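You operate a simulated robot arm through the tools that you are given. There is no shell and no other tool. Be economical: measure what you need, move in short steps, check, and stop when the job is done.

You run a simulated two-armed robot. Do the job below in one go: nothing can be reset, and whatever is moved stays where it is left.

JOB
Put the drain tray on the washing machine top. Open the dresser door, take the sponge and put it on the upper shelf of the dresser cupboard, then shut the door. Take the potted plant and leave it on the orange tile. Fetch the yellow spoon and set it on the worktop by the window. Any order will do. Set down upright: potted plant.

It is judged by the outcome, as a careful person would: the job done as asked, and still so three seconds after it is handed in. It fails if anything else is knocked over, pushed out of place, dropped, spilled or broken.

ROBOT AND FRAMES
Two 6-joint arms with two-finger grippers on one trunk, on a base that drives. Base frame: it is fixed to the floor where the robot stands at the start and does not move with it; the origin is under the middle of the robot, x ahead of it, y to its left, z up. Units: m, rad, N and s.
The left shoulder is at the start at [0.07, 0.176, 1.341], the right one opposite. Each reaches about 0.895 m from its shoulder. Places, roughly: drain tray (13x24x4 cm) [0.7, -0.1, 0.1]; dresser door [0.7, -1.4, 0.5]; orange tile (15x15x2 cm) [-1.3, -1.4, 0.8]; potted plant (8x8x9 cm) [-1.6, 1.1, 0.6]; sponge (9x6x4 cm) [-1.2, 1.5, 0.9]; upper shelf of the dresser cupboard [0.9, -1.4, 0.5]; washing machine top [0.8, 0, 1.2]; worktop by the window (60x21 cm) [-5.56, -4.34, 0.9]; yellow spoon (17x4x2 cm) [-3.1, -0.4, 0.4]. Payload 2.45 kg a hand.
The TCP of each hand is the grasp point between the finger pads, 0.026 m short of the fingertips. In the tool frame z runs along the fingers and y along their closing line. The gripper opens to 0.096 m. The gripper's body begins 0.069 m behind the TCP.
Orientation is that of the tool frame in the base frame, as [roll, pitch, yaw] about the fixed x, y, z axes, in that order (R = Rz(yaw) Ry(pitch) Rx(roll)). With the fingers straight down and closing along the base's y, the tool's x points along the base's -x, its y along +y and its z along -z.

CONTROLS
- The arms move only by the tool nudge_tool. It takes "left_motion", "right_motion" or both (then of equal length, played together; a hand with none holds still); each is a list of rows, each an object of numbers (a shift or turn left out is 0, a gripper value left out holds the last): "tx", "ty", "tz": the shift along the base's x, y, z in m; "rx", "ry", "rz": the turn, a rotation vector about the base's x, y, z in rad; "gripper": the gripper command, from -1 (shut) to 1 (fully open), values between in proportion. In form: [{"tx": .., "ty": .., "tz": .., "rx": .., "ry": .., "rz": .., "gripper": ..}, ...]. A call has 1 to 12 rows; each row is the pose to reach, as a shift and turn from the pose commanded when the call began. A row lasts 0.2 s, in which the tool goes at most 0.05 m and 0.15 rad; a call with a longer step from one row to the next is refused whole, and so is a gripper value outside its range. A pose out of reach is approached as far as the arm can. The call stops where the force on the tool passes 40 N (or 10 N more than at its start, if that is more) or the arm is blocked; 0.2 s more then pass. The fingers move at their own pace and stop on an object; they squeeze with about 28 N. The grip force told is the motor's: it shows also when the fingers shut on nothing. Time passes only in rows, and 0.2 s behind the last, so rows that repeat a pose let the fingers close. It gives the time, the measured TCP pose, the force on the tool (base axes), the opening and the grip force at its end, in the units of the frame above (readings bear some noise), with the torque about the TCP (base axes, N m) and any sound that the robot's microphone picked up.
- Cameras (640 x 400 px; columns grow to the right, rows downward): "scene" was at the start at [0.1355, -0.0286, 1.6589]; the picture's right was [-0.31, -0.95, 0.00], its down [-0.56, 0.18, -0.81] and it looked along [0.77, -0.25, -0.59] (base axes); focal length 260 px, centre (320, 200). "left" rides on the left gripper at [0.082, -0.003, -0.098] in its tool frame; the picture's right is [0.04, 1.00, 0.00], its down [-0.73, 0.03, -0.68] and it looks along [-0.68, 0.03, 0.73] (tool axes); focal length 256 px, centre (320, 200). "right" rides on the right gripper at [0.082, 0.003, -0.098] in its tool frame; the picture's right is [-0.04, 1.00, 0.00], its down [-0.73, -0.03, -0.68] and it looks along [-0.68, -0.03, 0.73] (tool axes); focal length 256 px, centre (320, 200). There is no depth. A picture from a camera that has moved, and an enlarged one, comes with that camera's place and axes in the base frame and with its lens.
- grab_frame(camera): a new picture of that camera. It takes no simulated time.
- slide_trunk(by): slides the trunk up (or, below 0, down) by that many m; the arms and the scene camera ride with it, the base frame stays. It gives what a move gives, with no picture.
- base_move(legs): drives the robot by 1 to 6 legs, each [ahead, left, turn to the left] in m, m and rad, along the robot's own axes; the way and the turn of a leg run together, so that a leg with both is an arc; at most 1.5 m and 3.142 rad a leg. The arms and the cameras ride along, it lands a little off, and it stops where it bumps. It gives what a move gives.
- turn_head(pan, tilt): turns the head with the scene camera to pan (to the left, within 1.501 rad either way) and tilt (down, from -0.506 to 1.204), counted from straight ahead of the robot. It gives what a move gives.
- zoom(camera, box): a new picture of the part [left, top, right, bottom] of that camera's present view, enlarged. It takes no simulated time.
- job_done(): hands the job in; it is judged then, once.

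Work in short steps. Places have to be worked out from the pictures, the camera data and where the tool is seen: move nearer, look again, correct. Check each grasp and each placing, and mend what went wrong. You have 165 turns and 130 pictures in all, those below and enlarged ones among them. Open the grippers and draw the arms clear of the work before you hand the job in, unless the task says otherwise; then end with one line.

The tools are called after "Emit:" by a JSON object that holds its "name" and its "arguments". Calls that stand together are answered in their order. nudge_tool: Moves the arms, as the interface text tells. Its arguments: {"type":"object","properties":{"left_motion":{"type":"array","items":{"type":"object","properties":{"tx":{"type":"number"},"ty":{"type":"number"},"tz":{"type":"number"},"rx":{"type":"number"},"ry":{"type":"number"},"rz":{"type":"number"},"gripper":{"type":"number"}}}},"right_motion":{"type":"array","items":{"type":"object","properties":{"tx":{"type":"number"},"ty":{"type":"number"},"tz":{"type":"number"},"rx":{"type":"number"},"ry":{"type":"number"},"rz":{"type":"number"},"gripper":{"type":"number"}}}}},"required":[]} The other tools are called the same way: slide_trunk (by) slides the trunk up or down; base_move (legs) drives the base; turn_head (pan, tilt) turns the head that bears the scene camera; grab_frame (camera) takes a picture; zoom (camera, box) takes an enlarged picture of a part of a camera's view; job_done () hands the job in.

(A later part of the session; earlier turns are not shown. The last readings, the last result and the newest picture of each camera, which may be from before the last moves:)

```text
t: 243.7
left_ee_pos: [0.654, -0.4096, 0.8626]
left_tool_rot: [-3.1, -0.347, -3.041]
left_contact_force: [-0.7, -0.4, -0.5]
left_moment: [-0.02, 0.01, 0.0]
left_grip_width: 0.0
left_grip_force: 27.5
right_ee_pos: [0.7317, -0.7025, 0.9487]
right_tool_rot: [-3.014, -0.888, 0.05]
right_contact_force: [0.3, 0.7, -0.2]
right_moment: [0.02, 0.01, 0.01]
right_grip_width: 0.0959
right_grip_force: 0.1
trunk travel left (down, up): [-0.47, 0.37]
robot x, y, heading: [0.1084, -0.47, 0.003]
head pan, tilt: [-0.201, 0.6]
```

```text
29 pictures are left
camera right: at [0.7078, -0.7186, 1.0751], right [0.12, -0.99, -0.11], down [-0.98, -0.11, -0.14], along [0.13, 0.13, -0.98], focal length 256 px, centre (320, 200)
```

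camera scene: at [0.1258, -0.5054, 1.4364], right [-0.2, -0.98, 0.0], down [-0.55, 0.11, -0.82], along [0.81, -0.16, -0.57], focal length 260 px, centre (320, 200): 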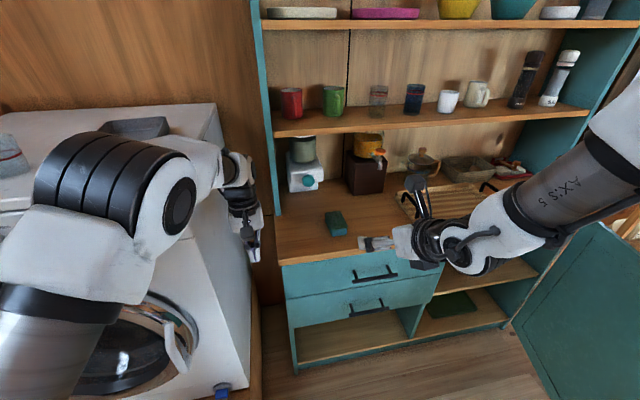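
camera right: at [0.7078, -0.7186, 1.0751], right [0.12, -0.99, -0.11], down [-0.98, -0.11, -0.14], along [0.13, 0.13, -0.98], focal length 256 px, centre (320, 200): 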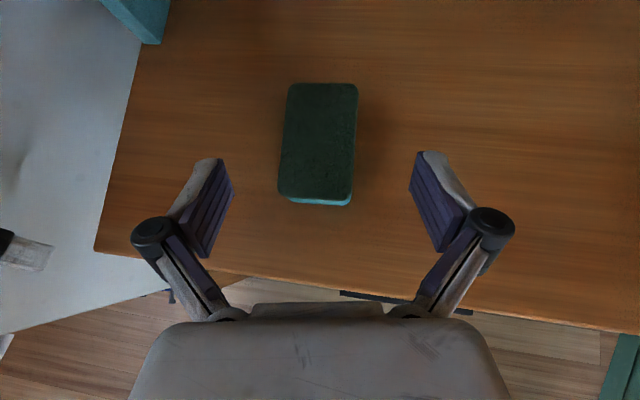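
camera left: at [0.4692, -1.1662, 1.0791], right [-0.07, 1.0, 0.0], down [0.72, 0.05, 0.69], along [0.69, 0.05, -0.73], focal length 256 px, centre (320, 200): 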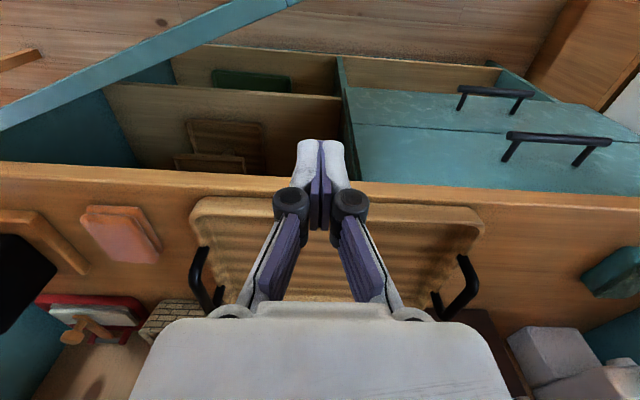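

Sponge centre ≈(0.772,-0.689). Move to it at z≈0.889 and close.

Emit:
{"name": "nudge_tool", "arguments": {"right_motion": [{"tx": 0.02, "ty": 0.007, "tz": -0.02}, {"tx": 0.038, "ty": 0.013, "tz": -0.04}, {"tx": 0.038, "ty": 0.013, "tz": -0.052}, {"tx": 0.038, "ty": 0.013, "tz": -0.059}, {"tx": 0.038, "ty": 0.013, "tz": -0.059, "gripper": -1}, {"tx": 0.038, "ty": 0.013, "tz": -0.059, "gripper": -1}, {"tx": 0.038, "ty": 0.013, "tz": -0.059, "gripper": -1}]}}

Emit:
{"name": "grab_frame", "arguments": {"camera": "right"}}

```text
t: 245.3
left_ee_pos: [0.6548, -0.4107, 0.863]
left_tool_rot: [-3.099, -0.345, -3.043]
left_contact_force: [-0.3, 0.2, -0.1]
left_moment: [0.04, 0.04, 0.03]
left_grip_width: 0.0
left_grip_force: 28.0
right_ee_pos: [0.7706, -0.6879, 0.8918]
right_tool_rot: [-3.013, -0.891, 0.051]
right_contact_force: [-1.1, -1.0, 7.5]
right_moment: [-0.2, -0.11, -0.08]
right_grip_width: 0.0535
right_grip_force: 28.5
trunk travel left (down, up): [-0.47, 0.37]
robot x, y, heading: [0.1095, -0.4652, 0.001]
head pan, tilt: [-0.201, 0.6]
```

```text
28 pictures are left
camera right: at [0.7463, -0.7047, 1.0171], right [0.12, -0.99, -0.11], down [-0.98, -0.11, -0.14], along [0.13, 0.13, -0.98], focal length 256 px, centre (320, 200)
```

right: 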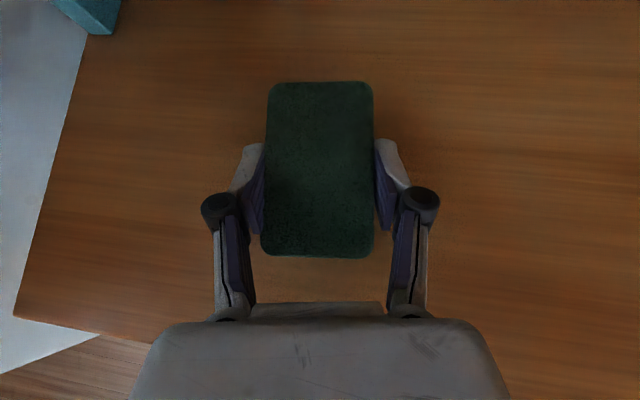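

Sponge gripped level. Lift 8 cm, then back off and move in front of the cupboard.

Emit:
{"name": "nudge_tool", "arguments": {"right_motion": [{"tz": 0.03, "gripper": -1}, {"tz": 0.06}, {"tz": 0.09}]}}

Emit:
{"name": "base_move", "arguments": {"legs": [[-0.45, 0, 0], [0, -0.65, 0]]}}

Emit:
{"name": "slide_trunk", "arguments": {"by": -0.25}}

Emit:
{"name": "grab_frame", "arguments": {"camera": "scene"}}

```text
t: 246.1
left_ee_pos: [0.6558, -0.4111, 0.862]
left_tool_rot: [-3.097, -0.345, -3.041]
left_contact_force: [0.2, 0.3, 0.5]
left_moment: [-0.01, 0.03, 0.0]
left_grip_width: 0.0
left_grip_force: 28.2
right_ee_pos: [0.7697, -0.6898, 0.9824]
right_tool_rot: [-3.012, -0.887, 0.05]
right_contact_force: [-0.2, -0.5, -1.0]
right_moment: [0.01, 0.01, 0.02]
right_grip_width: 0.0535
right_grip_force: 28.2
trunk travel left (down, up): [-0.47, 0.37]
robot x, y, heading: [0.108, -0.4698, 0.003]
head pan, tilt: [-0.201, 0.6]
```

```text
t: 252.0
left_ee_pos: [0.2102, -1.0557, 0.861]
left_tool_rot: [-3.087, -0.35, -3.052]
left_contact_force: [-0.1, -0.4, -0.7]
left_moment: [0.01, 0.01, 0.03]
left_grip_width: 0.0
left_grip_force: 27.8
right_ee_pos: [0.3229, -1.3333, 0.9811]
right_tool_rot: [-3.03, -0.884, 0.059]
right_contact_force: [-0.5, -0.4, 0.1]
right_moment: [0.03, 0.01, 0.01]
right_grip_width: 0.0531
right_grip_force: 28.1
trunk travel left (down, up): [-0.47, 0.37]
robot x, y, heading: [-0.3388, -1.117, -0.007]
head pan, tilt: [-0.201, 0.6]
```

```text
t: 254.6
left_ee_pos: [0.21, -1.0535, 0.6103]
left_tool_rot: [-3.085, -0.351, -3.051]
left_contact_force: [0.4, -0.6, -0.6]
left_moment: [0.01, 0.0, 0.02]
left_grip_width: 0.0
left_grip_force: 27.9
right_ee_pos: [0.3226, -1.3323, 0.7326]
right_tool_rot: [-3.033, -0.883, 0.06]
right_contact_force: [0.2, -0.2, -0.2]
right_moment: [0.02, -0.01, -0.02]
right_grip_width: 0.0534
right_grip_force: 28.2
trunk travel left (down, up): [-0.22, 0.62]
robot x, y, heading: [-0.3422, -1.1186, 0.003]
head pan, tilt: [-0.201, 0.6]
```

```text
27 pictures are left
camera scene: at [-0.2038, -1.1373, 1.0565], right [-0.2, -0.98, 0.0], down [-0.55, 0.11, -0.83], along [0.81, -0.17, -0.57], focal length 260 px, centre (320, 200)
```

scene: 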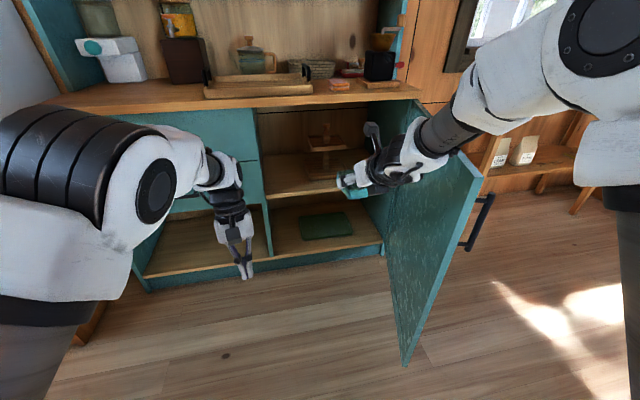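

Cupboard is open; upper shelf z≈0.475, free at its left front (≈(0.79,-1.21)); another item stands further right/back. First try to move the left hand up and out.

Emit:
{"name": "nudge_tool", "arguments": {"left_motion": [{"ty": 0.03, "tz": 0.02, "ry": -0.06}, {"ty": 0.06, "tz": 0.04, "ry": -0.12}, {"ty": 0.09, "tz": 0.07, "ry": -0.18}, {"ty": 0.12, "tz": 0.1, "ry": -0.24}, {"ty": 0.15, "tz": 0.14, "ry": -0.3}, {"ty": 0.18, "tz": 0.18, "ry": -0.35}, {"ty": 0.2, "tz": 0.22, "ry": -0.35}, {"ty": 0.2, "tz": 0.26, "ry": -0.35}]}}

Emit:
{"name": "base_move", "arguments": {"legs": [[0, 0.12, 0], [0.1, 0, 0]]}}

Emit:
{"name": "slide_trunk", "arguments": {"by": -0.15}}

Emit:
{"name": "grab_frame", "arguments": {"camera": "right"}}

Emit:
{"name": "grab_frame", "arguments": {"camera": "scene"}}

```text
t: 256.4
left_ee_pos: [0.2098, -0.8541, 0.8698]
left_tool_rot: [-3.053, -0.003, -3.058]
left_contact_force: [-0.6, 0.0, 0.1]
left_moment: [-0.03, 0.04, 0.01]
left_grip_width: 0.0001
left_grip_force: 28.1
right_ee_pos: [0.3222, -1.3331, 0.7323]
right_tool_rot: [-3.031, -0.885, 0.059]
right_contact_force: [-0.9, 0.1, -0.3]
right_moment: [-0.01, -0.01, 0.04]
right_grip_width: 0.0532
right_grip_force: 27.7
trunk travel left (down, up): [-0.22, 0.62]
robot x, y, heading: [-0.3416, -1.1175, -0.001]
head pan, tilt: [-0.201, 0.6]
```

```text
t: 258.4
left_ee_pos: [0.3128, -0.7341, 0.8681]
left_tool_rot: [-3.053, -0.003, -3.056]
left_contact_force: [0.5, 0.4, -0.2]
left_moment: [0.01, 0.04, -0.02]
left_grip_width: 0.0
left_grip_force: 27.7
right_ee_pos: [0.4242, -1.213, 0.7306]
right_tool_rot: [-3.034, -0.884, 0.062]
right_contact_force: [0.2, 0.8, 0.1]
right_moment: [-0.04, 0.01, -0.02]
right_grip_width: 0.0534
right_grip_force: 28.0
trunk travel left (down, up): [-0.22, 0.62]
robot x, y, heading: [-0.2408, -1.0, 0.0]
head pan, tilt: [-0.201, 0.6]
```

```text
t: 260.1
left_ee_pos: [0.3104, -0.7344, 0.7191]
left_tool_rot: [-3.055, -0.002, -3.057]
left_contact_force: [0.0, 1.2, 0.4]
left_moment: [0.03, -0.04, 0.01]
left_grip_width: 0.0
left_grip_force: 28.0
right_ee_pos: [0.4243, -1.2121, 0.5812]
right_tool_rot: [-3.033, -0.882, 0.06]
right_contact_force: [-0.9, -0.6, -0.5]
right_moment: [0.02, 0.0, 0.02]
right_grip_width: 0.0532
right_grip_force: 27.9
trunk travel left (down, up): [-0.07, 0.77]
robot x, y, heading: [-0.242, -1.0003, 0.001]
head pan, tilt: [-0.201, 0.6]
```

```text
26 pictures are left
camera right: at [0.4012, -1.2265, 0.7074], right [0.12, -0.99, -0.1], down [-0.98, -0.11, -0.14], along [0.12, 0.11, -0.99], focal length 256 px, centre (320, 200)
```

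right: 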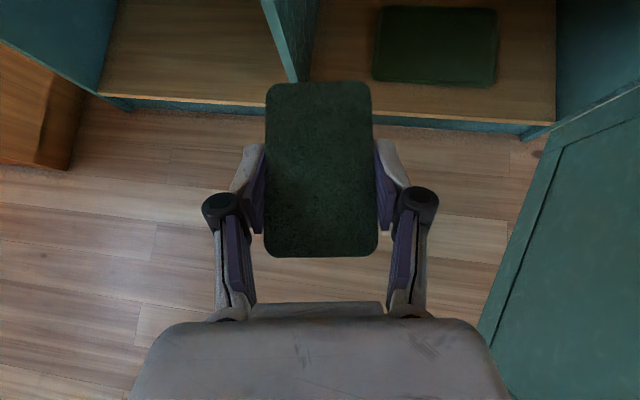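

```text
25 pictures are left
camera scene: at [-0.1027, -1.0175, 0.9066], right [-0.2, -0.98, 0.0], down [-0.55, 0.11, -0.83], along [0.81, -0.17, -0.56], focal length 260 px, centre (320, 200)
```

scene: 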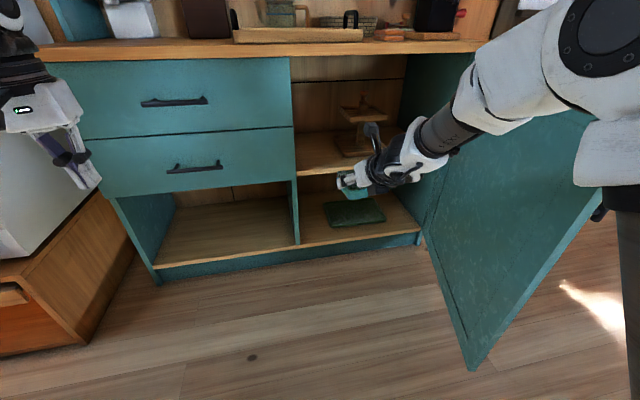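

Insert: base forward 0.2 and left 0.02, then arm forward 0.16 while lowering to z≈0.535.

Emit:
{"name": "base_move", "arguments": {"legs": [[0.2, 0.02, 0]]}}

Emit:
{"name": "nudge_tool", "arguments": {"right_motion": [{"tx": 0.03, "tz": -0.01, "gripper": -1}, {"tx": 0.06, "tz": -0.02}, {"tx": 0.09, "tz": -0.03}, {"tx": 0.12, "tz": -0.04}, {"tx": 0.15, "tz": -0.045}, {"tx": 0.16, "tz": -0.045}]}}

Emit:
{"name": "grab_frame", "arguments": {"camera": "right"}}

Emit:
{"name": "grab_frame", "arguments": {"camera": "scene"}}

```text
t: 261.7
left_ee_pos: [0.5091, -0.713, 0.7195]
left_tool_rot: [-3.054, -0.002, -3.055]
left_contact_force: [-0.1, 0.1, 0.0]
left_moment: [0.03, 0.01, -0.02]
left_grip_width: 0.0
left_grip_force: 27.9
right_ee_pos: [0.6228, -1.1918, 0.583]
right_tool_rot: [-3.033, -0.882, 0.063]
right_contact_force: [0.5, 0.1, 0.0]
right_moment: [0.02, -0.03, -0.02]
right_grip_width: 0.0532
right_grip_force: 28.1
trunk travel left (down, up): [-0.07, 0.77]
robot x, y, heading: [-0.0441, -0.9752, 0.002]
head pan, tilt: [-0.201, 0.6]
```

```text
t: 263.1
left_ee_pos: [0.5096, -0.7136, 0.719]
left_tool_rot: [-3.054, -0.001, -3.056]
left_contact_force: [-1.1, 0.9, 0.7]
left_moment: [0.0, 0.0, 0.01]
left_grip_width: 0.0
left_grip_force: 28.0
right_ee_pos: [0.7841, -1.1919, 0.5362]
right_tool_rot: [-3.034, -0.884, 0.061]
right_contact_force: [0.4, -0.5, 0.5]
right_moment: [-0.01, 0.02, -0.01]
right_grip_width: 0.053
right_grip_force: 27.7
trunk travel left (down, up): [-0.07, 0.77]
robot x, y, heading: [-0.043, -0.9757, 0.002]
head pan, tilt: [-0.201, 0.6]
```

```text
24 pictures are left
camera right: at [0.7609, -1.2061, 0.6623], right [0.12, -0.99, -0.1], down [-0.98, -0.11, -0.14], along [0.12, 0.11, -0.99], focal length 256 px, centre (320, 200)
```

right: 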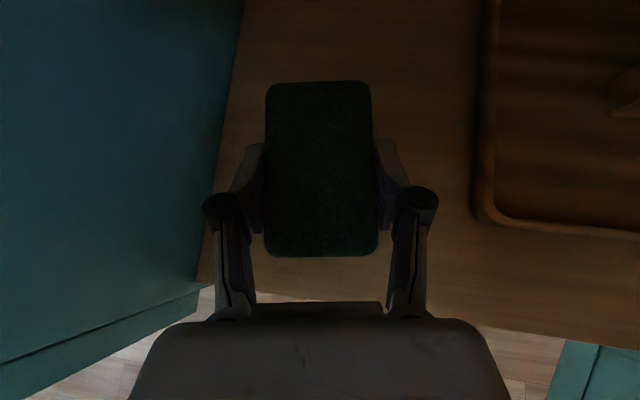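

```text
23 pictures are left
camera scene: at [0.0963, -0.9976, 0.9065], right [-0.2, -0.98, 0.0], down [-0.55, 0.11, -0.82], along [0.81, -0.16, -0.57], focal length 260 px, centre (320, 200)
```

scene: 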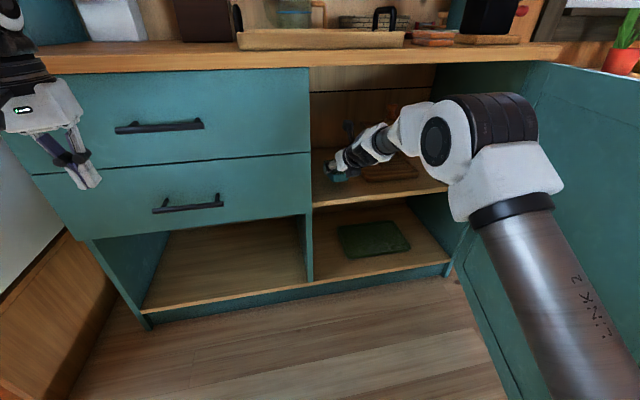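

Well placed over the shelf, clear of the wooden tray on it. Lower to contact gently.

Emit:
{"name": "nudge_tool", "arguments": {"right_motion": [{"tz": -0.006, "gripper": -1}, {"tz": -0.012}, {"tz": -0.017}, {"tz": -0.021}, {"tz": -0.025}, {"tz": -0.029}]}}

```text
t: 264.5
left_ee_pos: [0.5088, -0.7134, 0.719]
left_tool_rot: [-3.054, -0.001, -3.056]
left_contact_force: [-0.7, -0.4, 0.9]
left_moment: [-0.02, -0.01, -0.02]
left_grip_width: 0.0001
left_grip_force: 27.5
right_ee_pos: [0.7829, -1.1925, 0.5059]
right_tool_rot: [-3.033, -0.882, 0.063]
right_contact_force: [0.3, 0.2, 0.5]
right_moment: [0.01, 0.04, -0.01]
right_grip_width: 0.0529
right_grip_force: 28.2
trunk travel left (down, up): [-0.07, 0.77]
robot x, y, heading: [-0.0452, -0.981, 0.004]
head pan, tilt: [-0.201, 0.6]
```

Emit:
{"name": "nudge_tool", "arguments": {"right_motion": [{"tz": -0.005, "gripper": -1}, {"tz": -0.01}, {"tz": -0.014}, {"tz": -0.018}, {"tz": -0.022}, {"tz": -0.026}, {"tz": -0.03}]}}

```text
t: 265.7
left_ee_pos: [0.5087, -0.7142, 0.7214]
left_tool_rot: [-3.053, 0.0, -3.056]
left_contact_force: [-0.3, -0.4, -0.3]
left_moment: [-0.02, -0.03, 0.02]
left_grip_width: 0.0
left_grip_force: 27.8
right_ee_pos: [0.7853, -1.1921, 0.4966]
right_tool_rot: [-3.04, -0.9, 0.067]
right_contact_force: [-1.7, -0.8, 17.5]
right_moment: [-0.39, 0.05, -0.09]
right_grip_width: 0.0539
right_grip_force: 28.0
trunk travel left (down, up): [-0.07, 0.77]
robot x, y, heading: [-0.0425, -0.9826, -0.003]
head pan, tilt: [-0.201, 0.6]
stopped in row 6 (right hand): the force on the tool passed its limit at 44 N (the readings are from after the stop); the commanded pose is now the measured one
```

Contact: sponge on the shelf. Open a little, rise 4 cm, then back out.

Emit:
{"name": "nudge_tool", "arguments": {"right_motion": [{"tz": 0.002, "gripper": 0.3}, {"tz": 0.002, "gripper": 0.55}, {"tz": 0.02, "gripper": 0.55}, {"tz": 0.045, "gripper": 0.55}, {"tz": 0.06, "gripper": 0.55}]}}

Emit:
{"name": "grab_frame", "arguments": {"camera": "right"}}

Emit:
{"name": "base_move", "arguments": {"legs": [[-0.3, 0, 0]]}}

```text
t: 266.9
left_ee_pos: [0.5099, -0.713, 0.7192]
left_tool_rot: [-3.052, -0.001, -3.054]
left_contact_force: [0.1, -0.1, 1.0]
left_moment: [-0.01, 0.02, 0.0]
left_grip_width: 0.0
left_grip_force: 27.9
right_ee_pos: [0.7838, -1.1903, 0.5517]
right_tool_rot: [-3.036, -0.892, 0.061]
right_contact_force: [-1.0, 0.1, -0.5]
right_moment: [0.0, 0.0, 0.0]
right_grip_width: 0.0745
right_grip_force: 0.1
trunk travel left (down, up): [-0.07, 0.77]
robot x, y, heading: [-0.0436, -0.979, -0.004]
head pan, tilt: [-0.201, 0.6]
```

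```text
22 pictures are left
camera right: at [0.7605, -1.2064, 0.6764], right [0.12, -0.99, -0.1], down [-0.98, -0.11, -0.14], along [0.13, 0.11, -0.98], focal length 256 px, centre (320, 200)
```

right: 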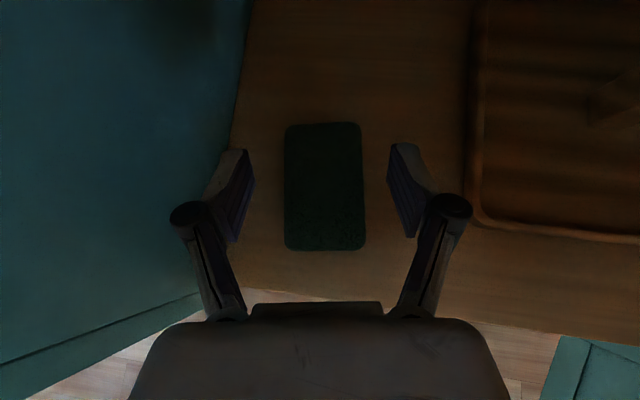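

```text
t: 269.0
left_ee_pos: [0.2088, -0.7135, 0.7188]
left_tool_rot: [-3.054, -0.002, -3.055]
left_contact_force: [-0.3, -0.5, -0.2]
left_moment: [-0.01, 0.0, 0.01]
left_grip_width: 0.0
left_grip_force: 27.7
right_ee_pos: [0.4847, -1.1898, 0.551]
right_tool_rot: [-3.035, -0.892, 0.065]
right_contact_force: [0.4, -0.6, 0.7]
right_moment: [-0.01, 0.02, 0.01]
right_grip_width: 0.0744
right_grip_force: 0.1
trunk travel left (down, up): [-0.07, 0.77]
robot x, y, heading: [-0.3439, -0.9807, -0.004]
head pan, tilt: [-0.201, 0.6]
```

Sponge sits on the shelf. To shut the door: close the fingers, raise, pass over the door to its outer side.

Emit:
{"name": "nudge_tool", "arguments": {"right_motion": [{"tx": -0.03, "gripper": -1}, {"tx": -0.06}, {"tx": -0.09}, {"tx": -0.12}, {"tx": -0.15}, {"tx": -0.17}], "left_motion": [{"tz": 0.03}, {"tz": 0.06}, {"tz": 0.09}, {"tz": 0.12}, {"tz": 0.15}, {"tz": 0.18}]}}

Emit:
{"name": "slide_trunk", "arguments": {"by": 0.4}}

Emit:
{"name": "base_move", "arguments": {"legs": [[0, -0.62, 0]]}}

Emit:
{"name": "turn_head", "arguments": {"pan": -0.3, "tilt": 0.85}}

Emit:
{"name": "grab_frame", "arguments": {"camera": "scene"}}

```text
t: 270.4
left_ee_pos: [0.1889, -0.7153, 0.8663]
left_tool_rot: [-3.055, 0.001, -3.055]
left_contact_force: [-0.1, -0.5, 0.4]
left_moment: [0.0, -0.02, 0.02]
left_grip_width: 0.0004
left_grip_force: 28.3
left hand out of reach, approached as far as the arm can: row 5, 6
right_ee_pos: [0.3165, -1.1918, 0.551]
right_tool_rot: [-3.035, -0.894, 0.064]
right_contact_force: [0.1, -0.1, -0.2]
right_moment: [0.01, 0.0, -0.01]
right_grip_width: 0.0
right_grip_force: 28.6
trunk travel left (down, up): [-0.07, 0.77]
robot x, y, heading: [-0.3405, -0.9793, 0.001]
head pan, tilt: [-0.201, 0.6]
```

```text
t: 274.2
left_ee_pos: [0.1884, -0.7156, 1.2669]
left_tool_rot: [-3.054, 0.0, -3.054]
left_contact_force: [-0.3, 0.0, -0.2]
left_moment: [0.0, 0.02, 0.03]
left_grip_width: 0.0
left_grip_force: 27.9
right_ee_pos: [0.3163, -1.1915, 0.9506]
right_tool_rot: [-3.035, -0.892, 0.063]
right_contact_force: [0.0, 1.0, 0.6]
right_moment: [-0.01, -0.02, 0.0]
right_grip_width: 0.0
right_grip_force: 27.8
trunk travel left (down, up): [-0.47, 0.37]
robot x, y, heading: [-0.346, -0.9777, 0.003]
head pan, tilt: [-0.201, 0.6]
```

```text
t: 277.7
left_ee_pos: [0.1906, -1.3401, 1.2663]
left_tool_rot: [-3.054, 0.002, -3.054]
left_contact_force: [-0.8, -1.7, -0.5]
left_moment: [0.0, -0.03, 0.0]
left_grip_width: 0.0
left_grip_force: 27.9
right_ee_pos: [0.3166, -1.8159, 0.95]
right_tool_rot: [-3.034, -0.891, 0.065]
right_contact_force: [-0.5, -1.3, -0.3]
right_moment: [0.0, -0.01, 0.0]
right_grip_width: 0.0001
right_grip_force: 27.5
trunk travel left (down, up): [-0.47, 0.37]
robot x, y, heading: [-0.3421, -1.5999, -0.001]
head pan, tilt: [-0.201, 0.6]
```

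```text
t: 278.5
left_ee_pos: [0.1894, -1.3393, 1.2663]
left_tool_rot: [-3.055, 0.001, -3.056]
left_contact_force: [0.3, -0.3, -0.1]
left_moment: [-0.01, 0.01, 0.0]
left_grip_width: 0.0002
left_grip_force: 28.6
right_ee_pos: [0.3162, -1.8153, 0.9487]
right_tool_rot: [-3.035, -0.891, 0.065]
right_contact_force: [1.4, -0.4, -0.8]
right_moment: [0.01, -0.01, 0.01]
right_grip_width: 0.0
right_grip_force: 27.6
trunk travel left (down, up): [-0.47, 0.37]
robot x, y, heading: [-0.3419, -1.6011, 0.004]
head pan, tilt: [-0.3, 0.85]
```

```text
21 pictures are left
camera scene: at [-0.2142, -1.6266, 1.2856], right [-0.29, -0.96, 0.0], down [-0.72, 0.22, -0.66], along [0.63, -0.19, -0.75], focal length 260 px, centre (320, 200)
```

scene: 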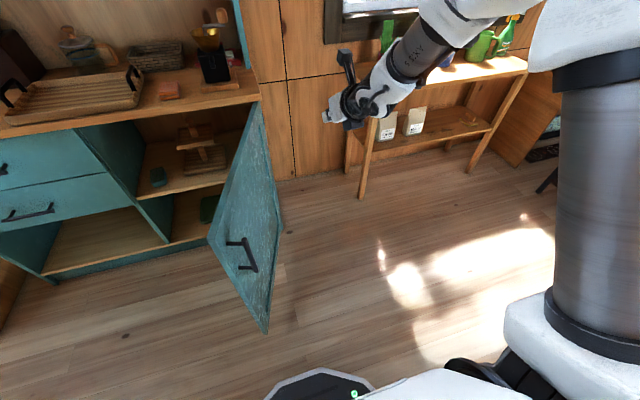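

Sponge is visible on the upper shelf; door ~70° open. Lower to z≈0.65 outside the door and sweep left.

Emit:
{"name": "slide_trunk", "arguments": {"by": -0.3}}

Emit:
{"name": "base_move", "arguments": {"legs": [[0, 0.2, 0], [0, 0.06, 0], [0, 0.06, 0], [0, 0.08, 0], [0, 0.08, 0]]}}

Emit:
{"name": "grab_frame", "arguments": {"camera": "scene"}}

```text
t: 281.5
left_ee_pos: [0.1896, -1.3389, 0.9665]
left_tool_rot: [-3.055, 0.0, -3.056]
left_contact_force: [-0.3, 0.4, -0.1]
left_moment: [0.01, 0.01, -0.02]
left_grip_width: 0.0
left_grip_force: 28.1
right_ee_pos: [0.3171, -1.8149, 0.6504]
right_tool_rot: [-3.036, -0.892, 0.064]
right_contact_force: [0.5, -0.5, -0.1]
right_moment: [-0.01, 0.03, -0.04]
right_grip_width: 0.0
right_grip_force: 28.4
trunk travel left (down, up): [-0.17, 0.67]
robot x, y, heading: [-0.3408, -1.6027, 0.003]
head pan, tilt: [-0.3, 0.85]
```

```text
t: 285.5
left_ee_pos: [0.189, -0.8593, 0.9666]
left_tool_rot: [-3.053, 0.001, -3.055]
left_contact_force: [0.6, 0.4, 0.1]
left_moment: [-0.04, 0.02, -0.03]
left_grip_width: 0.0
left_grip_force: 28.4
right_ee_pos: [0.3171, -1.3373, 0.6503]
right_tool_rot: [-3.037, -0.892, 0.067]
right_contact_force: [-0.5, 0.0, 0.2]
right_moment: [-0.04, 0.0, -0.01]
right_grip_width: 0.0
right_grip_force: 27.8
trunk travel left (down, up): [-0.17, 0.67]
robot x, y, heading: [-0.3416, -1.1219, 0.003]
head pan, tilt: [-0.3, 0.85]
```

```text
20 pictures are left
camera scene: at [-0.2144, -1.1472, 0.9856], right [-0.29, -0.96, 0.0], down [-0.72, 0.22, -0.66], along [0.63, -0.2, -0.75], focal length 260 px, centre (320, 200)
```

scene: 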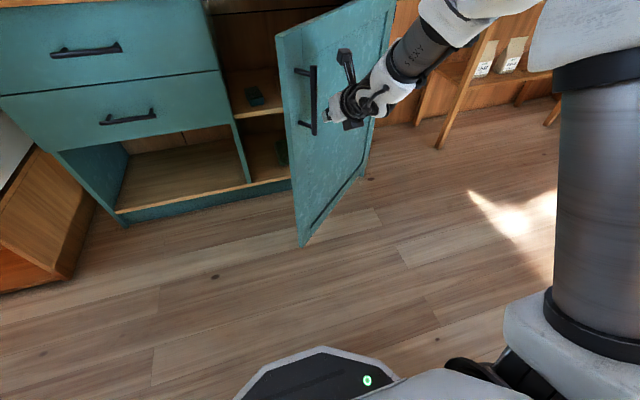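

Door half closed. Now push forward on its outer face.

Emit:
{"name": "base_move", "arguments": {"legs": [[0.08, 0.05, 0], [0.08, 0.02, 0], [0.07, 0, 0], [0.05, 0, 0]]}}

Emit:
{"name": "grab_frame", "arguments": {"camera": "scene"}}

```text
t: 288.4
left_ee_pos: [0.4704, -0.7914, 0.9643]
left_tool_rot: [-3.056, -0.002, -3.054]
left_contact_force: [0.1, -0.6, -0.7]
left_moment: [-0.01, 0.0, 0.01]
left_grip_width: 0.0002
left_grip_force: 27.7
right_ee_pos: [0.5972, -1.2668, 0.6483]
right_tool_rot: [-3.034, -0.889, 0.064]
right_contact_force: [0.3, -0.1, -0.3]
right_moment: [-0.04, -0.03, 0.01]
right_grip_width: 0.0
right_grip_force: 28.0
trunk travel left (down, up): [-0.17, 0.67]
robot x, y, heading: [-0.0644, -1.0539, -0.0]
head pan, tilt: [-0.3, 0.85]
```

```text
19 pictures are left
camera scene: at [0.066, -1.0782, 0.9854], right [-0.3, -0.96, 0.0], down [-0.72, 0.22, -0.66], along [0.63, -0.2, -0.75], focal length 260 px, centre (320, 200)
```

scene: 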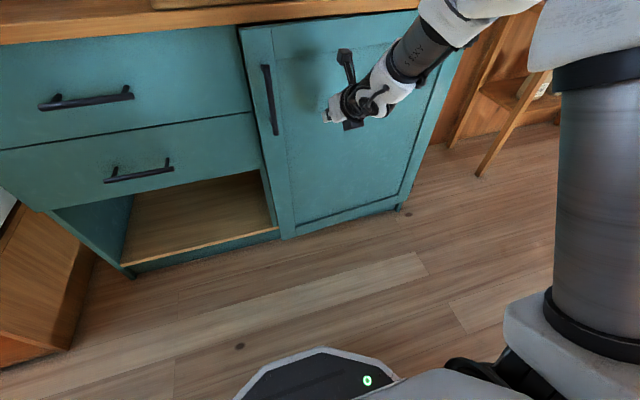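

Almost shut; press the door home with gentle arm steps.

Emit:
{"name": "nudge_tool", "arguments": {"right_motion": [{"tx": 0.015, "ty": 0.01}, {"tx": 0.03, "ty": 0.02}, {"tx": 0.042, "ty": 0.02}, {"tx": 0.052, "ty": 0.02}, {"tx": 0.062, "ty": 0.02}, {"tx": 0.07, "ty": 0.02}, {"tx": 0.078, "ty": 0.02}]}}

Emit:
{"name": "zoom", "arguments": {"camera": "scene", "box": [180, 0, 440, 250]}}

```text
t: 289.8
left_ee_pos: [0.4657, -0.7911, 0.9662]
left_tool_rot: [-3.053, 0.0, -3.056]
left_contact_force: [0.2, -0.7, 0.1]
left_moment: [-0.05, 0.0, -0.01]
left_grip_width: 0.0
left_grip_force: 28.0
right_ee_pos: [0.6576, -1.2467, 0.6498]
right_tool_rot: [-3.04, -0.886, 0.07]
right_contact_force: [-23.9, 2.8, 10.5]
right_moment: [-0.01, -0.08, 0.0]
right_grip_width: 0.0
right_grip_force: 27.9
trunk travel left (down, up): [-0.17, 0.67]
robot x, y, heading: [-0.0602, -1.0542, -0.001]
head pan, tilt: [-0.3, 0.85]
stopped in row 6 (right hand): the force on the tool passed its limit at 50 N (the readings are from after the stop); the commanded pose is now the measured one
```

```text
1.60 times, centred on (310, 125) of scene
camera zoom: at [0.0609, -1.0775, 0.9863], right [-0.3, -0.95, 0.0], down [-0.72, 0.22, -0.66], along [0.63, -0.2, -0.75], focal length 416 px, centre (336, 320)
```

zoom: 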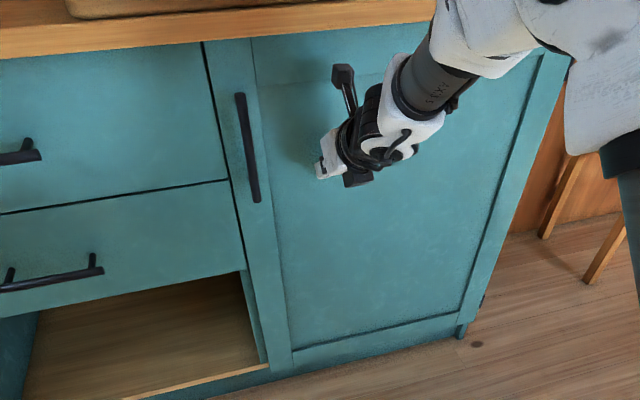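

Door shut. Back off, raise trunk, and drive toward the coffee table with the spoon.

Emit:
{"name": "base_move", "arguments": {"legs": [[-0.5, 0, 0], [0, 1.2, 0], [0, 0, 3.14], [1.2, 0, 0]]}}

Emit:
{"name": "slide_trunk", "arguments": {"by": 0.3}}

Emit:
{"name": "turn_head", "arguments": {"pan": 0.0, "tilt": 0.5}}

Emit:
{"name": "grab_frame", "arguments": {"camera": "scene"}}

```text
t: 311.3
left_ee_pos: [-2.2821, -0.1266, 0.9655]
left_tool_rot: [-3.055, 0.0, 0.08]
left_contact_force: [-0.1, 0.4, 1.0]
left_moment: [0.0, -0.01, -0.02]
left_grip_width: 0.0001
left_grip_force: 27.6
right_ee_pos: [-2.4708, 0.3309, 0.6465]
right_tool_rot: [-3.037, -0.882, -3.086]
right_contact_force: [0.7, -0.2, 0.3]
right_moment: [0.02, -0.05, -0.03]
right_grip_width: 0.0
right_grip_force: 28.6
trunk travel left (down, up): [-0.17, 0.67]
robot x, y, heading: [-1.7483, 0.1322, 3.13]
head pan, tilt: [-0.3, 0.85]
```

```text
t: 314.3
left_ee_pos: [-2.2818, -0.1253, 1.2651]
left_tool_rot: [-3.052, 0.001, 0.079]
left_contact_force: [-0.2, 0.7, -0.8]
left_moment: [-0.04, -0.02, 0.0]
left_grip_width: 0.0002
left_grip_force: 27.9
right_ee_pos: [-2.4712, 0.3328, 0.9465]
right_tool_rot: [-3.037, -0.883, -3.084]
right_contact_force: [1.3, -0.6, 0.0]
right_moment: [-0.01, 0.02, 0.02]
right_grip_width: 0.0
right_grip_force: 27.7
trunk travel left (down, up): [-0.47, 0.37]
robot x, y, heading: [-1.7485, 0.1326, 3.133]
head pan, tilt: [-0.3, 0.85]
```

```text
t: 315.1
left_ee_pos: [-2.2818, -0.1261, 1.2655]
left_tool_rot: [-3.054, 0.0, 0.079]
left_contact_force: [-0.4, -0.7, 0.8]
left_moment: [0.01, 0.0, -0.01]
left_grip_width: 0.0001
left_grip_force: 28.1
right_ee_pos: [-2.4695, 0.3308, 0.9462]
right_tool_rot: [-3.038, -0.883, -3.084]
right_contact_force: [-0.7, -0.2, -0.7]
right_moment: [-0.01, 0.0, 0.0]
right_grip_width: 0.0
right_grip_force: 28.2
trunk travel left (down, up): [-0.47, 0.37]
robot x, y, heading: [-1.7511, 0.1359, 3.132]
head pan, tilt: [0.0, 0.499]
```

```text
17 pictures are left
camera scene: at [-1.888, 0.1325, 1.3155], right [0.01, 1.0, 0.0], down [0.48, 0.0, -0.88], along [-0.88, 0.01, -0.48], focal length 260 px, centre (320, 200)
```

scene: 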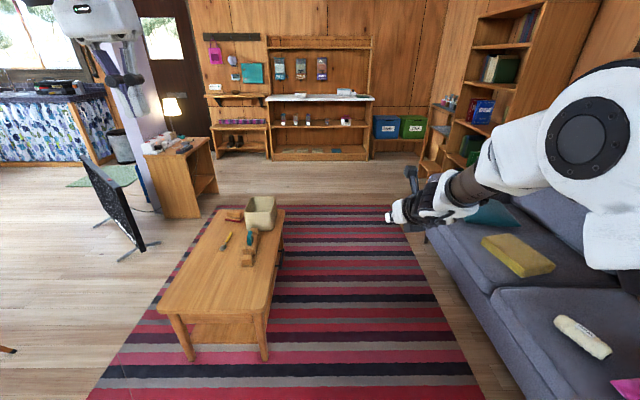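

Spoon at about (-2.97…-3.14, -0.375, 0.42), lying along x. Move the base to ≈(-2.26,-0.12) and lower the trunk 0.35; look with the left camera.

Emit:
{"name": "base_move", "arguments": {"legs": [[0.3, 0.25, 0.01], [0.2, 0, 0]]}}

Emit:
{"name": "slide_trunk", "arguments": {"by": -0.35}}

Emit:
{"name": "nudge_tool", "arguments": {"left_motion": [{"tx": -0.03, "tz": -0.04, "rz": -0.04, "gripper": 1}, {"tx": -0.06, "tz": -0.08, "rz": -0.08}, {"tx": -0.09, "tz": -0.12, "rz": -0.08}, {"tx": -0.12, "tz": -0.16, "rz": -0.08}, {"tx": -0.15, "tz": -0.2, "rz": -0.08}, {"tx": -0.16, "tz": -0.24, "rz": -0.08}]}}

Emit:
{"name": "grab_frame", "arguments": {"camera": "left"}}

```text
t: 318.8
left_ee_pos: [-2.7705, -0.3785, 1.2688]
left_tool_rot: [-3.051, 0.009, 0.088]
left_contact_force: [0.6, 0.4, 0.0]
left_moment: [-0.02, 0.1, 0.06]
left_grip_width: 0.0
left_grip_force: 27.7
right_ee_pos: [-2.9641, 0.0778, 0.9493]
right_tool_rot: [-3.04, -0.892, -3.073]
right_contact_force: [0.4, 0.4, 0.7]
right_moment: [0.0, -0.01, -0.01]
right_grip_width: 0.0
right_grip_force: 28.3
trunk travel left (down, up): [-0.47, 0.37]
robot x, y, heading: [-2.2497, -0.1135, -3.149]
head pan, tilt: [0.0, 0.499]
```

```text
t: 322.2
left_ee_pos: [-2.793, -0.3786, 0.9045]
left_tool_rot: [-3.055, -0.012, 0.087]
left_contact_force: [0.0, -0.2, 0.0]
left_moment: [0.04, 0.02, 0.0]
left_grip_width: 0.0001
left_grip_force: 28.0
right_ee_pos: [-2.98, 0.0782, 0.5828]
right_tool_rot: [-3.035, -0.873, -3.075]
right_contact_force: [0.0, 0.6, -0.4]
right_moment: [0.02, -0.03, 0.02]
right_grip_width: 0.0
right_grip_force: 28.2
trunk travel left (down, up): [-0.12, 0.72]
robot x, y, heading: [-2.2478, -0.1152, -3.139]
head pan, tilt: [0.0, 0.499]
```

```text
t: 323.6
left_ee_pos: [-2.9513, -0.3781, 0.6632]
left_tool_rot: [-3.056, -0.012, 0.007]
left_contact_force: [-0.4, -0.5, -0.3]
left_moment: [-0.04, -0.04, -0.03]
left_grip_width: 0.0963
left_grip_force: 0.0
right_ee_pos: [-2.9807, 0.0776, 0.5817]
right_tool_rot: [-3.037, -0.871, -3.074]
right_contact_force: [-0.5, -0.7, 0.1]
right_moment: [0.0, -0.02, 0.02]
right_grip_width: 0.0001
right_grip_force: 28.0
trunk travel left (down, up): [-0.12, 0.72]
robot x, y, heading: [-2.2515, -0.1151, -3.143]
head pan, tilt: [0.0, 0.499]
```

```text
16 pictures are left
camera left: at [-2.8715, -0.3818, 0.7614], right [0.05, -1.0, -0.09], down [-0.74, -0.09, 0.67], along [-0.67, 0.03, -0.74], focal length 256 px, centre (320, 200)
```

left: 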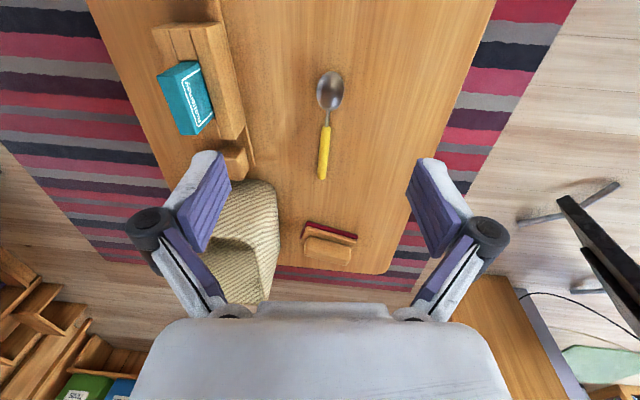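

Yellow handle spans x≈-3.04…-3.135 at y≈-0.37; aim for x≈-3.035. Reach forward and down to z≈0.52 first.

Emit:
{"name": "nudge_tool", "arguments": {"left_motion": [{"tx": -0.02, "ty": 0.003, "tz": -0.03}, {"tx": -0.04, "ty": 0.006, "tz": -0.06}, {"tx": -0.06, "ty": 0.009, "tz": -0.09}, {"tx": -0.075, "ty": 0.009, "tz": -0.12}, {"tx": -0.085, "ty": 0.009, "tz": -0.15}]}}

Emit:
{"name": "grab_frame", "arguments": {"camera": "left"}}

```text
t: 324.8
left_ee_pos: [-2.992, -0.3655, 0.5112]
left_tool_rot: [-3.054, -0.01, 0.007]
left_contact_force: [-0.1, 0.2, 0.4]
left_moment: [-0.03, -0.03, 0.02]
left_grip_width: 0.0959
left_grip_force: 0.2
left hand out of reach, approached as far as the arm can: row 1, 2, 3, 4, 5
right_ee_pos: [-2.9807, 0.0778, 0.5821]
right_tool_rot: [-3.039, -0.874, -3.076]
right_contact_force: [-0.3, 0.2, 0.7]
right_moment: [0.0, 0.01, 0.0]
right_grip_width: 0.0002
right_grip_force: 28.2
trunk travel left (down, up): [-0.12, 0.72]
robot x, y, heading: [-2.247, -0.1178, -3.143]
head pan, tilt: [0.0, 0.499]
```

```text
15 pictures are left
camera left: at [-2.9104, -0.3703, 0.6094], right [0.05, -1.0, -0.09], down [-0.74, -0.09, 0.67], along [-0.67, 0.03, -0.74], focal length 256 px, centre (320, 200)
```

left: 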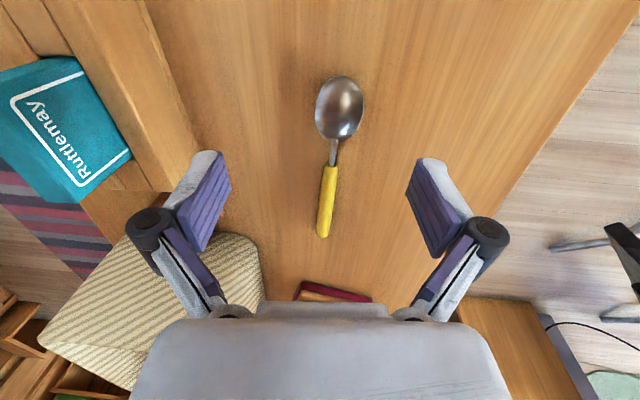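

Reach is ~5 cm short. I raise the hand, turn the base 0.3 rad right (brings the left shoulder forward) and re-approach with the hand re-squared.

Emit:
{"name": "nudge_tool", "arguments": {"left_motion": [{"tz": 0.04}, {"tz": 0.08}, {"tz": 0.12}, {"tz": 0.16}, {"tz": 0.2}]}}

Emit:
{"name": "base_move", "arguments": {"legs": [[0, 0, -0.3]]}}

Emit:
{"name": "nudge_tool", "arguments": {"left_motion": [{"ty": -0.04, "rz": 0.05}, {"ty": -0.08, "rz": 0.1}, {"ty": -0.12, "rz": 0.15}, {"ty": -0.16, "rz": 0.2}, {"ty": -0.2, "rz": 0.25}, {"tx": -0.01, "ty": -0.235, "rz": 0.28}, {"tx": -0.02, "ty": -0.242, "tz": -0.03, "rz": 0.28}, {"tx": -0.03, "ty": -0.242, "tz": -0.07, "rz": 0.28}, {"tx": -0.03, "ty": -0.242, "tz": -0.11, "rz": 0.28}, {"tx": -0.03, "ty": -0.242, "tz": -0.15, "rz": 0.28}, {"tx": -0.03, "ty": -0.242, "tz": -0.19, "rz": 0.28}]}}

Emit:
{"name": "grab_frame", "arguments": {"camera": "left"}}

```text
t: 326.0
left_ee_pos: [-2.9437, -0.3627, 0.6922]
left_tool_rot: [-3.055, -0.006, 0.008]
left_contact_force: [1.3, 0.8, -0.1]
left_moment: [-0.07, 0.12, 0.02]
left_grip_width: 0.0962
left_grip_force: 0.1
left hand out of reach, approached as far as the arm can: row 1, 2, 3, 4, 5
right_ee_pos: [-2.9787, 0.078, 0.5869]
right_tool_rot: [-3.036, -0.879, -3.075]
right_contact_force: [1.1, 0.8, 1.9]
right_moment: [0.0, -0.01, 0.03]
right_grip_width: 0.0002
right_grip_force: 28.1
trunk travel left (down, up): [-0.12, 0.72]
robot x, y, heading: [-2.2522, -0.1161, -3.136]
head pan, tilt: [0.0, 0.499]
```

```text
t: 327.4
left_ee_pos: [-2.9968, -0.1442, 0.6928]
left_tool_rot: [-3.056, -0.011, -0.292]
left_contact_force: [0.3, 0.4, 1.1]
left_moment: [0.06, 0.01, -0.03]
left_grip_width: 0.0961
left_grip_force: 0.0
right_ee_pos: [-2.8921, 0.287, 0.5843]
right_tool_rot: [-3.037, -0.873, 2.906]
right_contact_force: [-0.1, -0.4, -0.3]
right_moment: [0.03, 0.0, 0.03]
right_grip_width: 0.0001
right_grip_force: 28.2
trunk travel left (down, up): [-0.12, 0.72]
robot x, y, heading: [-2.2464, -0.1149, 2.84]
head pan, tilt: [0.0, 0.499]
```

```text
t: 329.8
left_ee_pos: [-3.0047, -0.4056, 0.6447]
left_tool_rot: [-3.025, -0.133, -0.024]
left_contact_force: [0.7, -0.9, -0.7]
left_moment: [-0.01, 0.0, -0.01]
left_grip_width: 0.0959
left_grip_force: 0.0
left hand out of reach, approached as far as the arm can: row 1, 2, 3, 4, 5, 6, 7, 8, 9, 10, 11
right_ee_pos: [-2.8948, 0.2773, 0.5853]
right_tool_rot: [-3.057, -0.872, 2.925]
right_contact_force: [-0.2, 0.7, 0.0]
right_moment: [-0.05, -0.03, 0.0]
right_grip_width: 0.0001
right_grip_force: 27.7
trunk travel left (down, up): [-0.12, 0.72]
robot x, y, heading: [-2.2486, -0.119, 2.849]
head pan, tilt: [0.0, 0.499]
```

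```text
14 pictures are left
camera left: at [-2.9371, -0.4154, 0.7511], right [0.03, -0.99, -0.11], down [-0.82, -0.09, 0.57], along [-0.57, 0.07, -0.82], focal length 256 px, centre (320, 200)
```

left: 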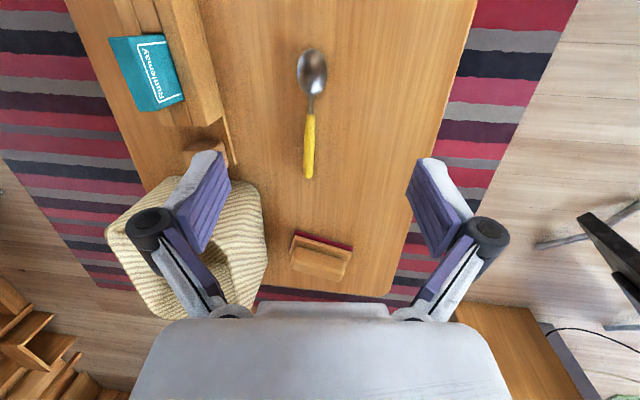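

The arm is at an odd limit. Lower the trunk 0.11 and nudge toward the spoon.

Emit:
{"name": "slide_trunk", "arguments": {"by": -0.11}}

Emit:
{"name": "nudge_tool", "arguments": {"left_motion": [{"tx": -0.01, "ty": 0.01, "tz": -0.02}, {"tx": -0.02, "ty": 0.02, "tz": -0.04}, {"tx": -0.03, "ty": 0.033, "tz": -0.055}, {"tx": -0.035, "ty": 0.033, "tz": -0.07, "ry": -0.05}]}}

Emit:
{"name": "grab_frame", "arguments": {"camera": "left"}}

```text
t: 331.2
left_ee_pos: [-3.0062, -0.4051, 0.535]
left_tool_rot: [-3.025, -0.132, -0.024]
left_contact_force: [-0.4, 1.1, -0.2]
left_moment: [0.01, -0.01, 0.02]
left_grip_width: 0.096
left_grip_force: 0.1
right_ee_pos: [-2.8941, 0.2783, 0.4755]
right_tool_rot: [-3.058, -0.872, 2.926]
right_contact_force: [0.7, 0.4, 1.0]
right_moment: [-0.04, -0.01, 0.0]
right_grip_width: 0.0001
right_grip_force: 28.2
trunk travel left (down, up): [-0.01, 0.83]
robot x, y, heading: [-2.2488, -0.1119, 2.848]
head pan, tilt: [0.0, 0.499]
```

```text
t: 332.2
left_ee_pos: [-3.0213, -0.3671, 0.4619]
left_tool_rot: [-3.022, -0.185, -0.024]
left_contact_force: [-0.2, 0.5, 0.3]
left_moment: [-0.01, 0.04, -0.01]
left_grip_width: 0.0957
left_grip_force: 0.0
left hand out of reach, approached as far as the arm can: row 2, 3, 4
right_ee_pos: [-2.8945, 0.2783, 0.4758]
right_tool_rot: [-3.059, -0.87, 2.926]
right_contact_force: [0.2, 0.3, 0.4]
right_moment: [-0.01, -0.02, -0.02]
right_grip_width: 0.0
right_grip_force: 27.8
trunk travel left (down, up): [-0.01, 0.83]
robot x, y, heading: [-2.2512, -0.1121, 2.843]
head pan, tilt: [0.0, 0.499]
```

```text
13 pictures are left
camera left: at [-2.9585, -0.3759, 0.5721], right [0.04, -0.99, -0.11], down [-0.85, -0.09, 0.53], along [-0.53, 0.07, -0.84], focal length 256 px, centre (320, 200)
```

left: 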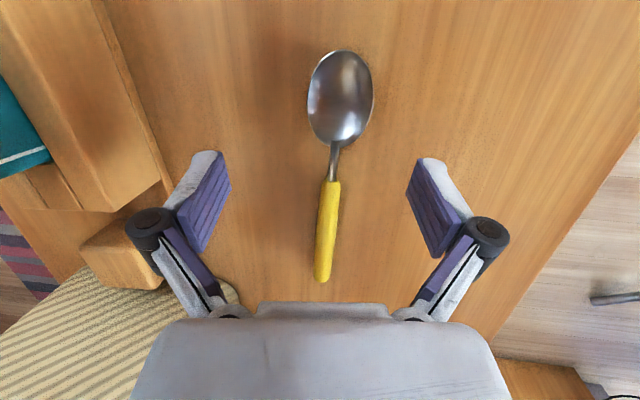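

The hand is over the spoon's neck/handle start. Descend slowly to the table and close.

Emit:
{"name": "nudge_tool", "arguments": {"left_motion": [{"tx": -0.005, "ty": -0.004, "tz": -0.01}, {"tx": -0.01, "ty": -0.004, "tz": -0.02}, {"tx": -0.012, "ty": -0.004, "tz": -0.026}, {"tx": -0.012, "ty": -0.004, "tz": -0.03}]}}

Emit:
{"name": "nudge_tool", "arguments": {"left_motion": [{"gripper": 0.2}, {"gripper": -1}, {"gripper": -1}, {"gripper": -1}]}}

Emit:
{"name": "grab_frame", "arguments": {"camera": "left"}}

```text
t: 333.2
left_ee_pos: [-3.0262, -0.3702, 0.4384]
left_tool_rot: [-3.025, -0.179, -0.023]
left_contact_force: [-2.1, -5.1, 14.2]
left_moment: [-0.93, 0.22, -0.03]
left_grip_width: 0.0961
left_grip_force: 0.2
left hand out of reach, approached as far as the arm can: row 1, 2, 3, 4
right_ee_pos: [-2.8938, 0.2779, 0.4765]
right_tool_rot: [-3.055, -0.874, 2.925]
right_contact_force: [0.4, -0.4, -0.3]
right_moment: [0.05, 0.0, 0.03]
right_grip_width: 0.0001
right_grip_force: 28.1
trunk travel left (down, up): [-0.01, 0.83]
robot x, y, heading: [-2.2524, -0.1156, 2.845]
head pan, tilt: [0.0, 0.499]
```

```text
t: 333.7
left_ee_pos: [-3.0224, -0.3807, 0.438]
left_tool_rot: [-3.002, -0.167, -0.017]
left_contact_force: [1.9, 10.7, 52.2]
left_moment: [2.07, 0.45, 0.65]
left_grip_width: 0.0666
left_grip_force: 24.3
right_ee_pos: [-2.8965, 0.2659, 0.4806]
right_tool_rot: [-3.082, -0.878, 2.951]
right_contact_force: [-1.8, -2.2, -0.2]
right_moment: [0.07, -0.04, -0.13]
right_grip_width: 0.0
right_grip_force: 27.6
trunk travel left (down, up): [-0.01, 0.83]
robot x, y, heading: [-2.2452, -0.1155, 2.85]
head pan, tilt: [0.0, 0.499]
stopped in row 2 (left hand): the force on the tool passed its limit at 44 N (the readings are from after the stop); the commanded pose is now the measured one
```

```text
12 pictures are left
camera left: at [-2.9577, -0.392, 0.5476], right [0.04, -0.99, -0.13], down [-0.84, -0.11, 0.54], along [-0.55, 0.09, -0.83], focal length 256 px, centre (320, 200)
```

left: 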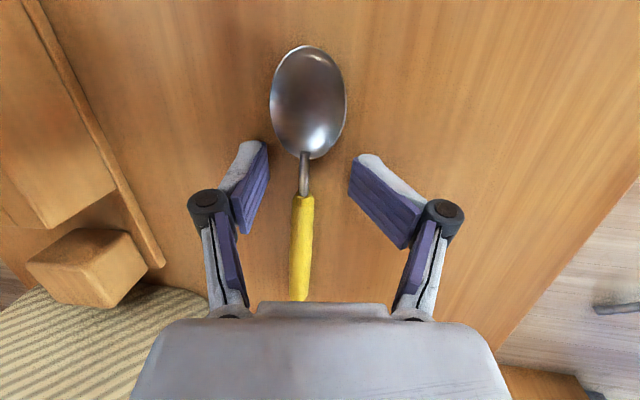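

One finger scrapes the table. Ease up 10 mm, level the roll, then close.

Emit:
{"name": "nudge_tool", "arguments": {"left_motion": [{"tz": 0.008, "ty": 0.004, "rx": -0.04}, {"tz": 0.012, "ty": 0.008, "rx": -0.08}, {"tz": 0.012, "ty": 0.01, "rx": -0.11}, {"tz": 0.009, "ty": 0.01, "rx": -0.11, "gripper": -1}, {"tz": 0.009, "ty": 0.01, "rx": -0.11, "gripper": -1}, {"tz": 0.009, "ty": 0.01, "rx": -0.11, "gripper": -1}]}}

Emit:
{"name": "grab_frame", "arguments": {"camera": "left"}}

```text
t: 335.1
left_ee_pos: [-3.0232, -0.3666, 0.4477]
left_tool_rot: [-3.126, -0.171, -0.002]
left_contact_force: [-6.1, -9.4, 52.7]
left_moment: [-0.19, -0.34, -0.03]
left_grip_width: 0.0331
left_grip_force: 28.3
right_ee_pos: [-2.8945, 0.2701, 0.4803]
right_tool_rot: [-3.075, -0.879, 2.941]
right_contact_force: [0.3, -0.5, -1.4]
right_moment: [-0.02, 0.03, 0.01]
right_grip_width: 0.0
right_grip_force: 28.5
trunk travel left (down, up): [-0.01, 0.83]
robot x, y, heading: [-2.251, -0.117, 2.845]
head pan, tilt: [0.0, 0.499]
```

```text
11 pictures are left
camera left: at [-2.9599, -0.3645, 0.5572], right [0.04, -1.0, -0.01], down [-0.84, -0.04, 0.54], along [-0.54, -0.01, -0.84], focal length 256 px, centre (320, 200)
```

left: 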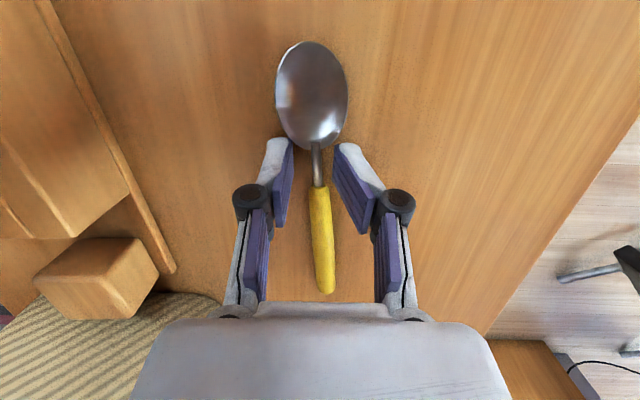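

Still pressing the table (surface ≈0.42). Rise 6 mm without load and close again.

Emit:
{"name": "nudge_tool", "arguments": {"left_motion": [{"tz": 0.01, "gripper": 0.0}, {"tz": 0.012, "tx": -0.006, "gripper": 0.0}, {"tz": 0.009, "tx": -0.012, "gripper": 0.0}, {"tz": 0.006, "tx": -0.012, "gripper": -1}, {"tz": 0.006, "tx": -0.012, "gripper": -1}, {"tz": 0.006, "tx": -0.012, "gripper": -1}]}}

Emit:
{"name": "grab_frame", "arguments": {"camera": "left"}}

```text
t: 336.5
left_ee_pos: [-3.0245, -0.3655, 0.4476]
left_tool_rot: [-3.123, -0.178, -0.001]
left_contact_force: [-1.7, -3.4, 9.9]
left_moment: [-0.27, 0.14, 0.07]
left_grip_width: 0.0227
left_grip_force: 28.1
left hand out of reach, approached as far as the arm can: row 2, 3, 4, 5, 6
right_ee_pos: [-2.8956, 0.2704, 0.4767]
right_tool_rot: [-3.081, -0.872, 2.945]
right_contact_force: [1.0, -0.6, 0.4]
right_moment: [-0.02, 0.0, 0.03]
right_grip_width: 0.0
right_grip_force: 28.0
trunk travel left (down, up): [-0.01, 0.83]
robot x, y, heading: [-2.2519, -0.1149, 2.847]
head pan, tilt: [0.0, 0.499]
```

```text
10 pictures are left
camera left: at [-2.9619, -0.363, 0.5588], right [0.04, -1.0, -0.01], down [-0.84, -0.04, 0.54], along [-0.54, -0.01, -0.84], focal length 256 px, centre (320, 200)
```

left: 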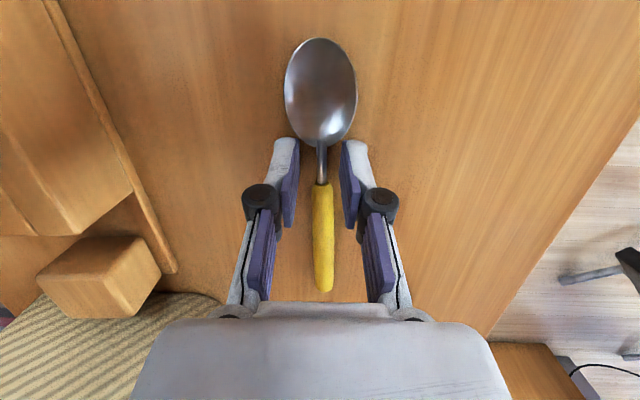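

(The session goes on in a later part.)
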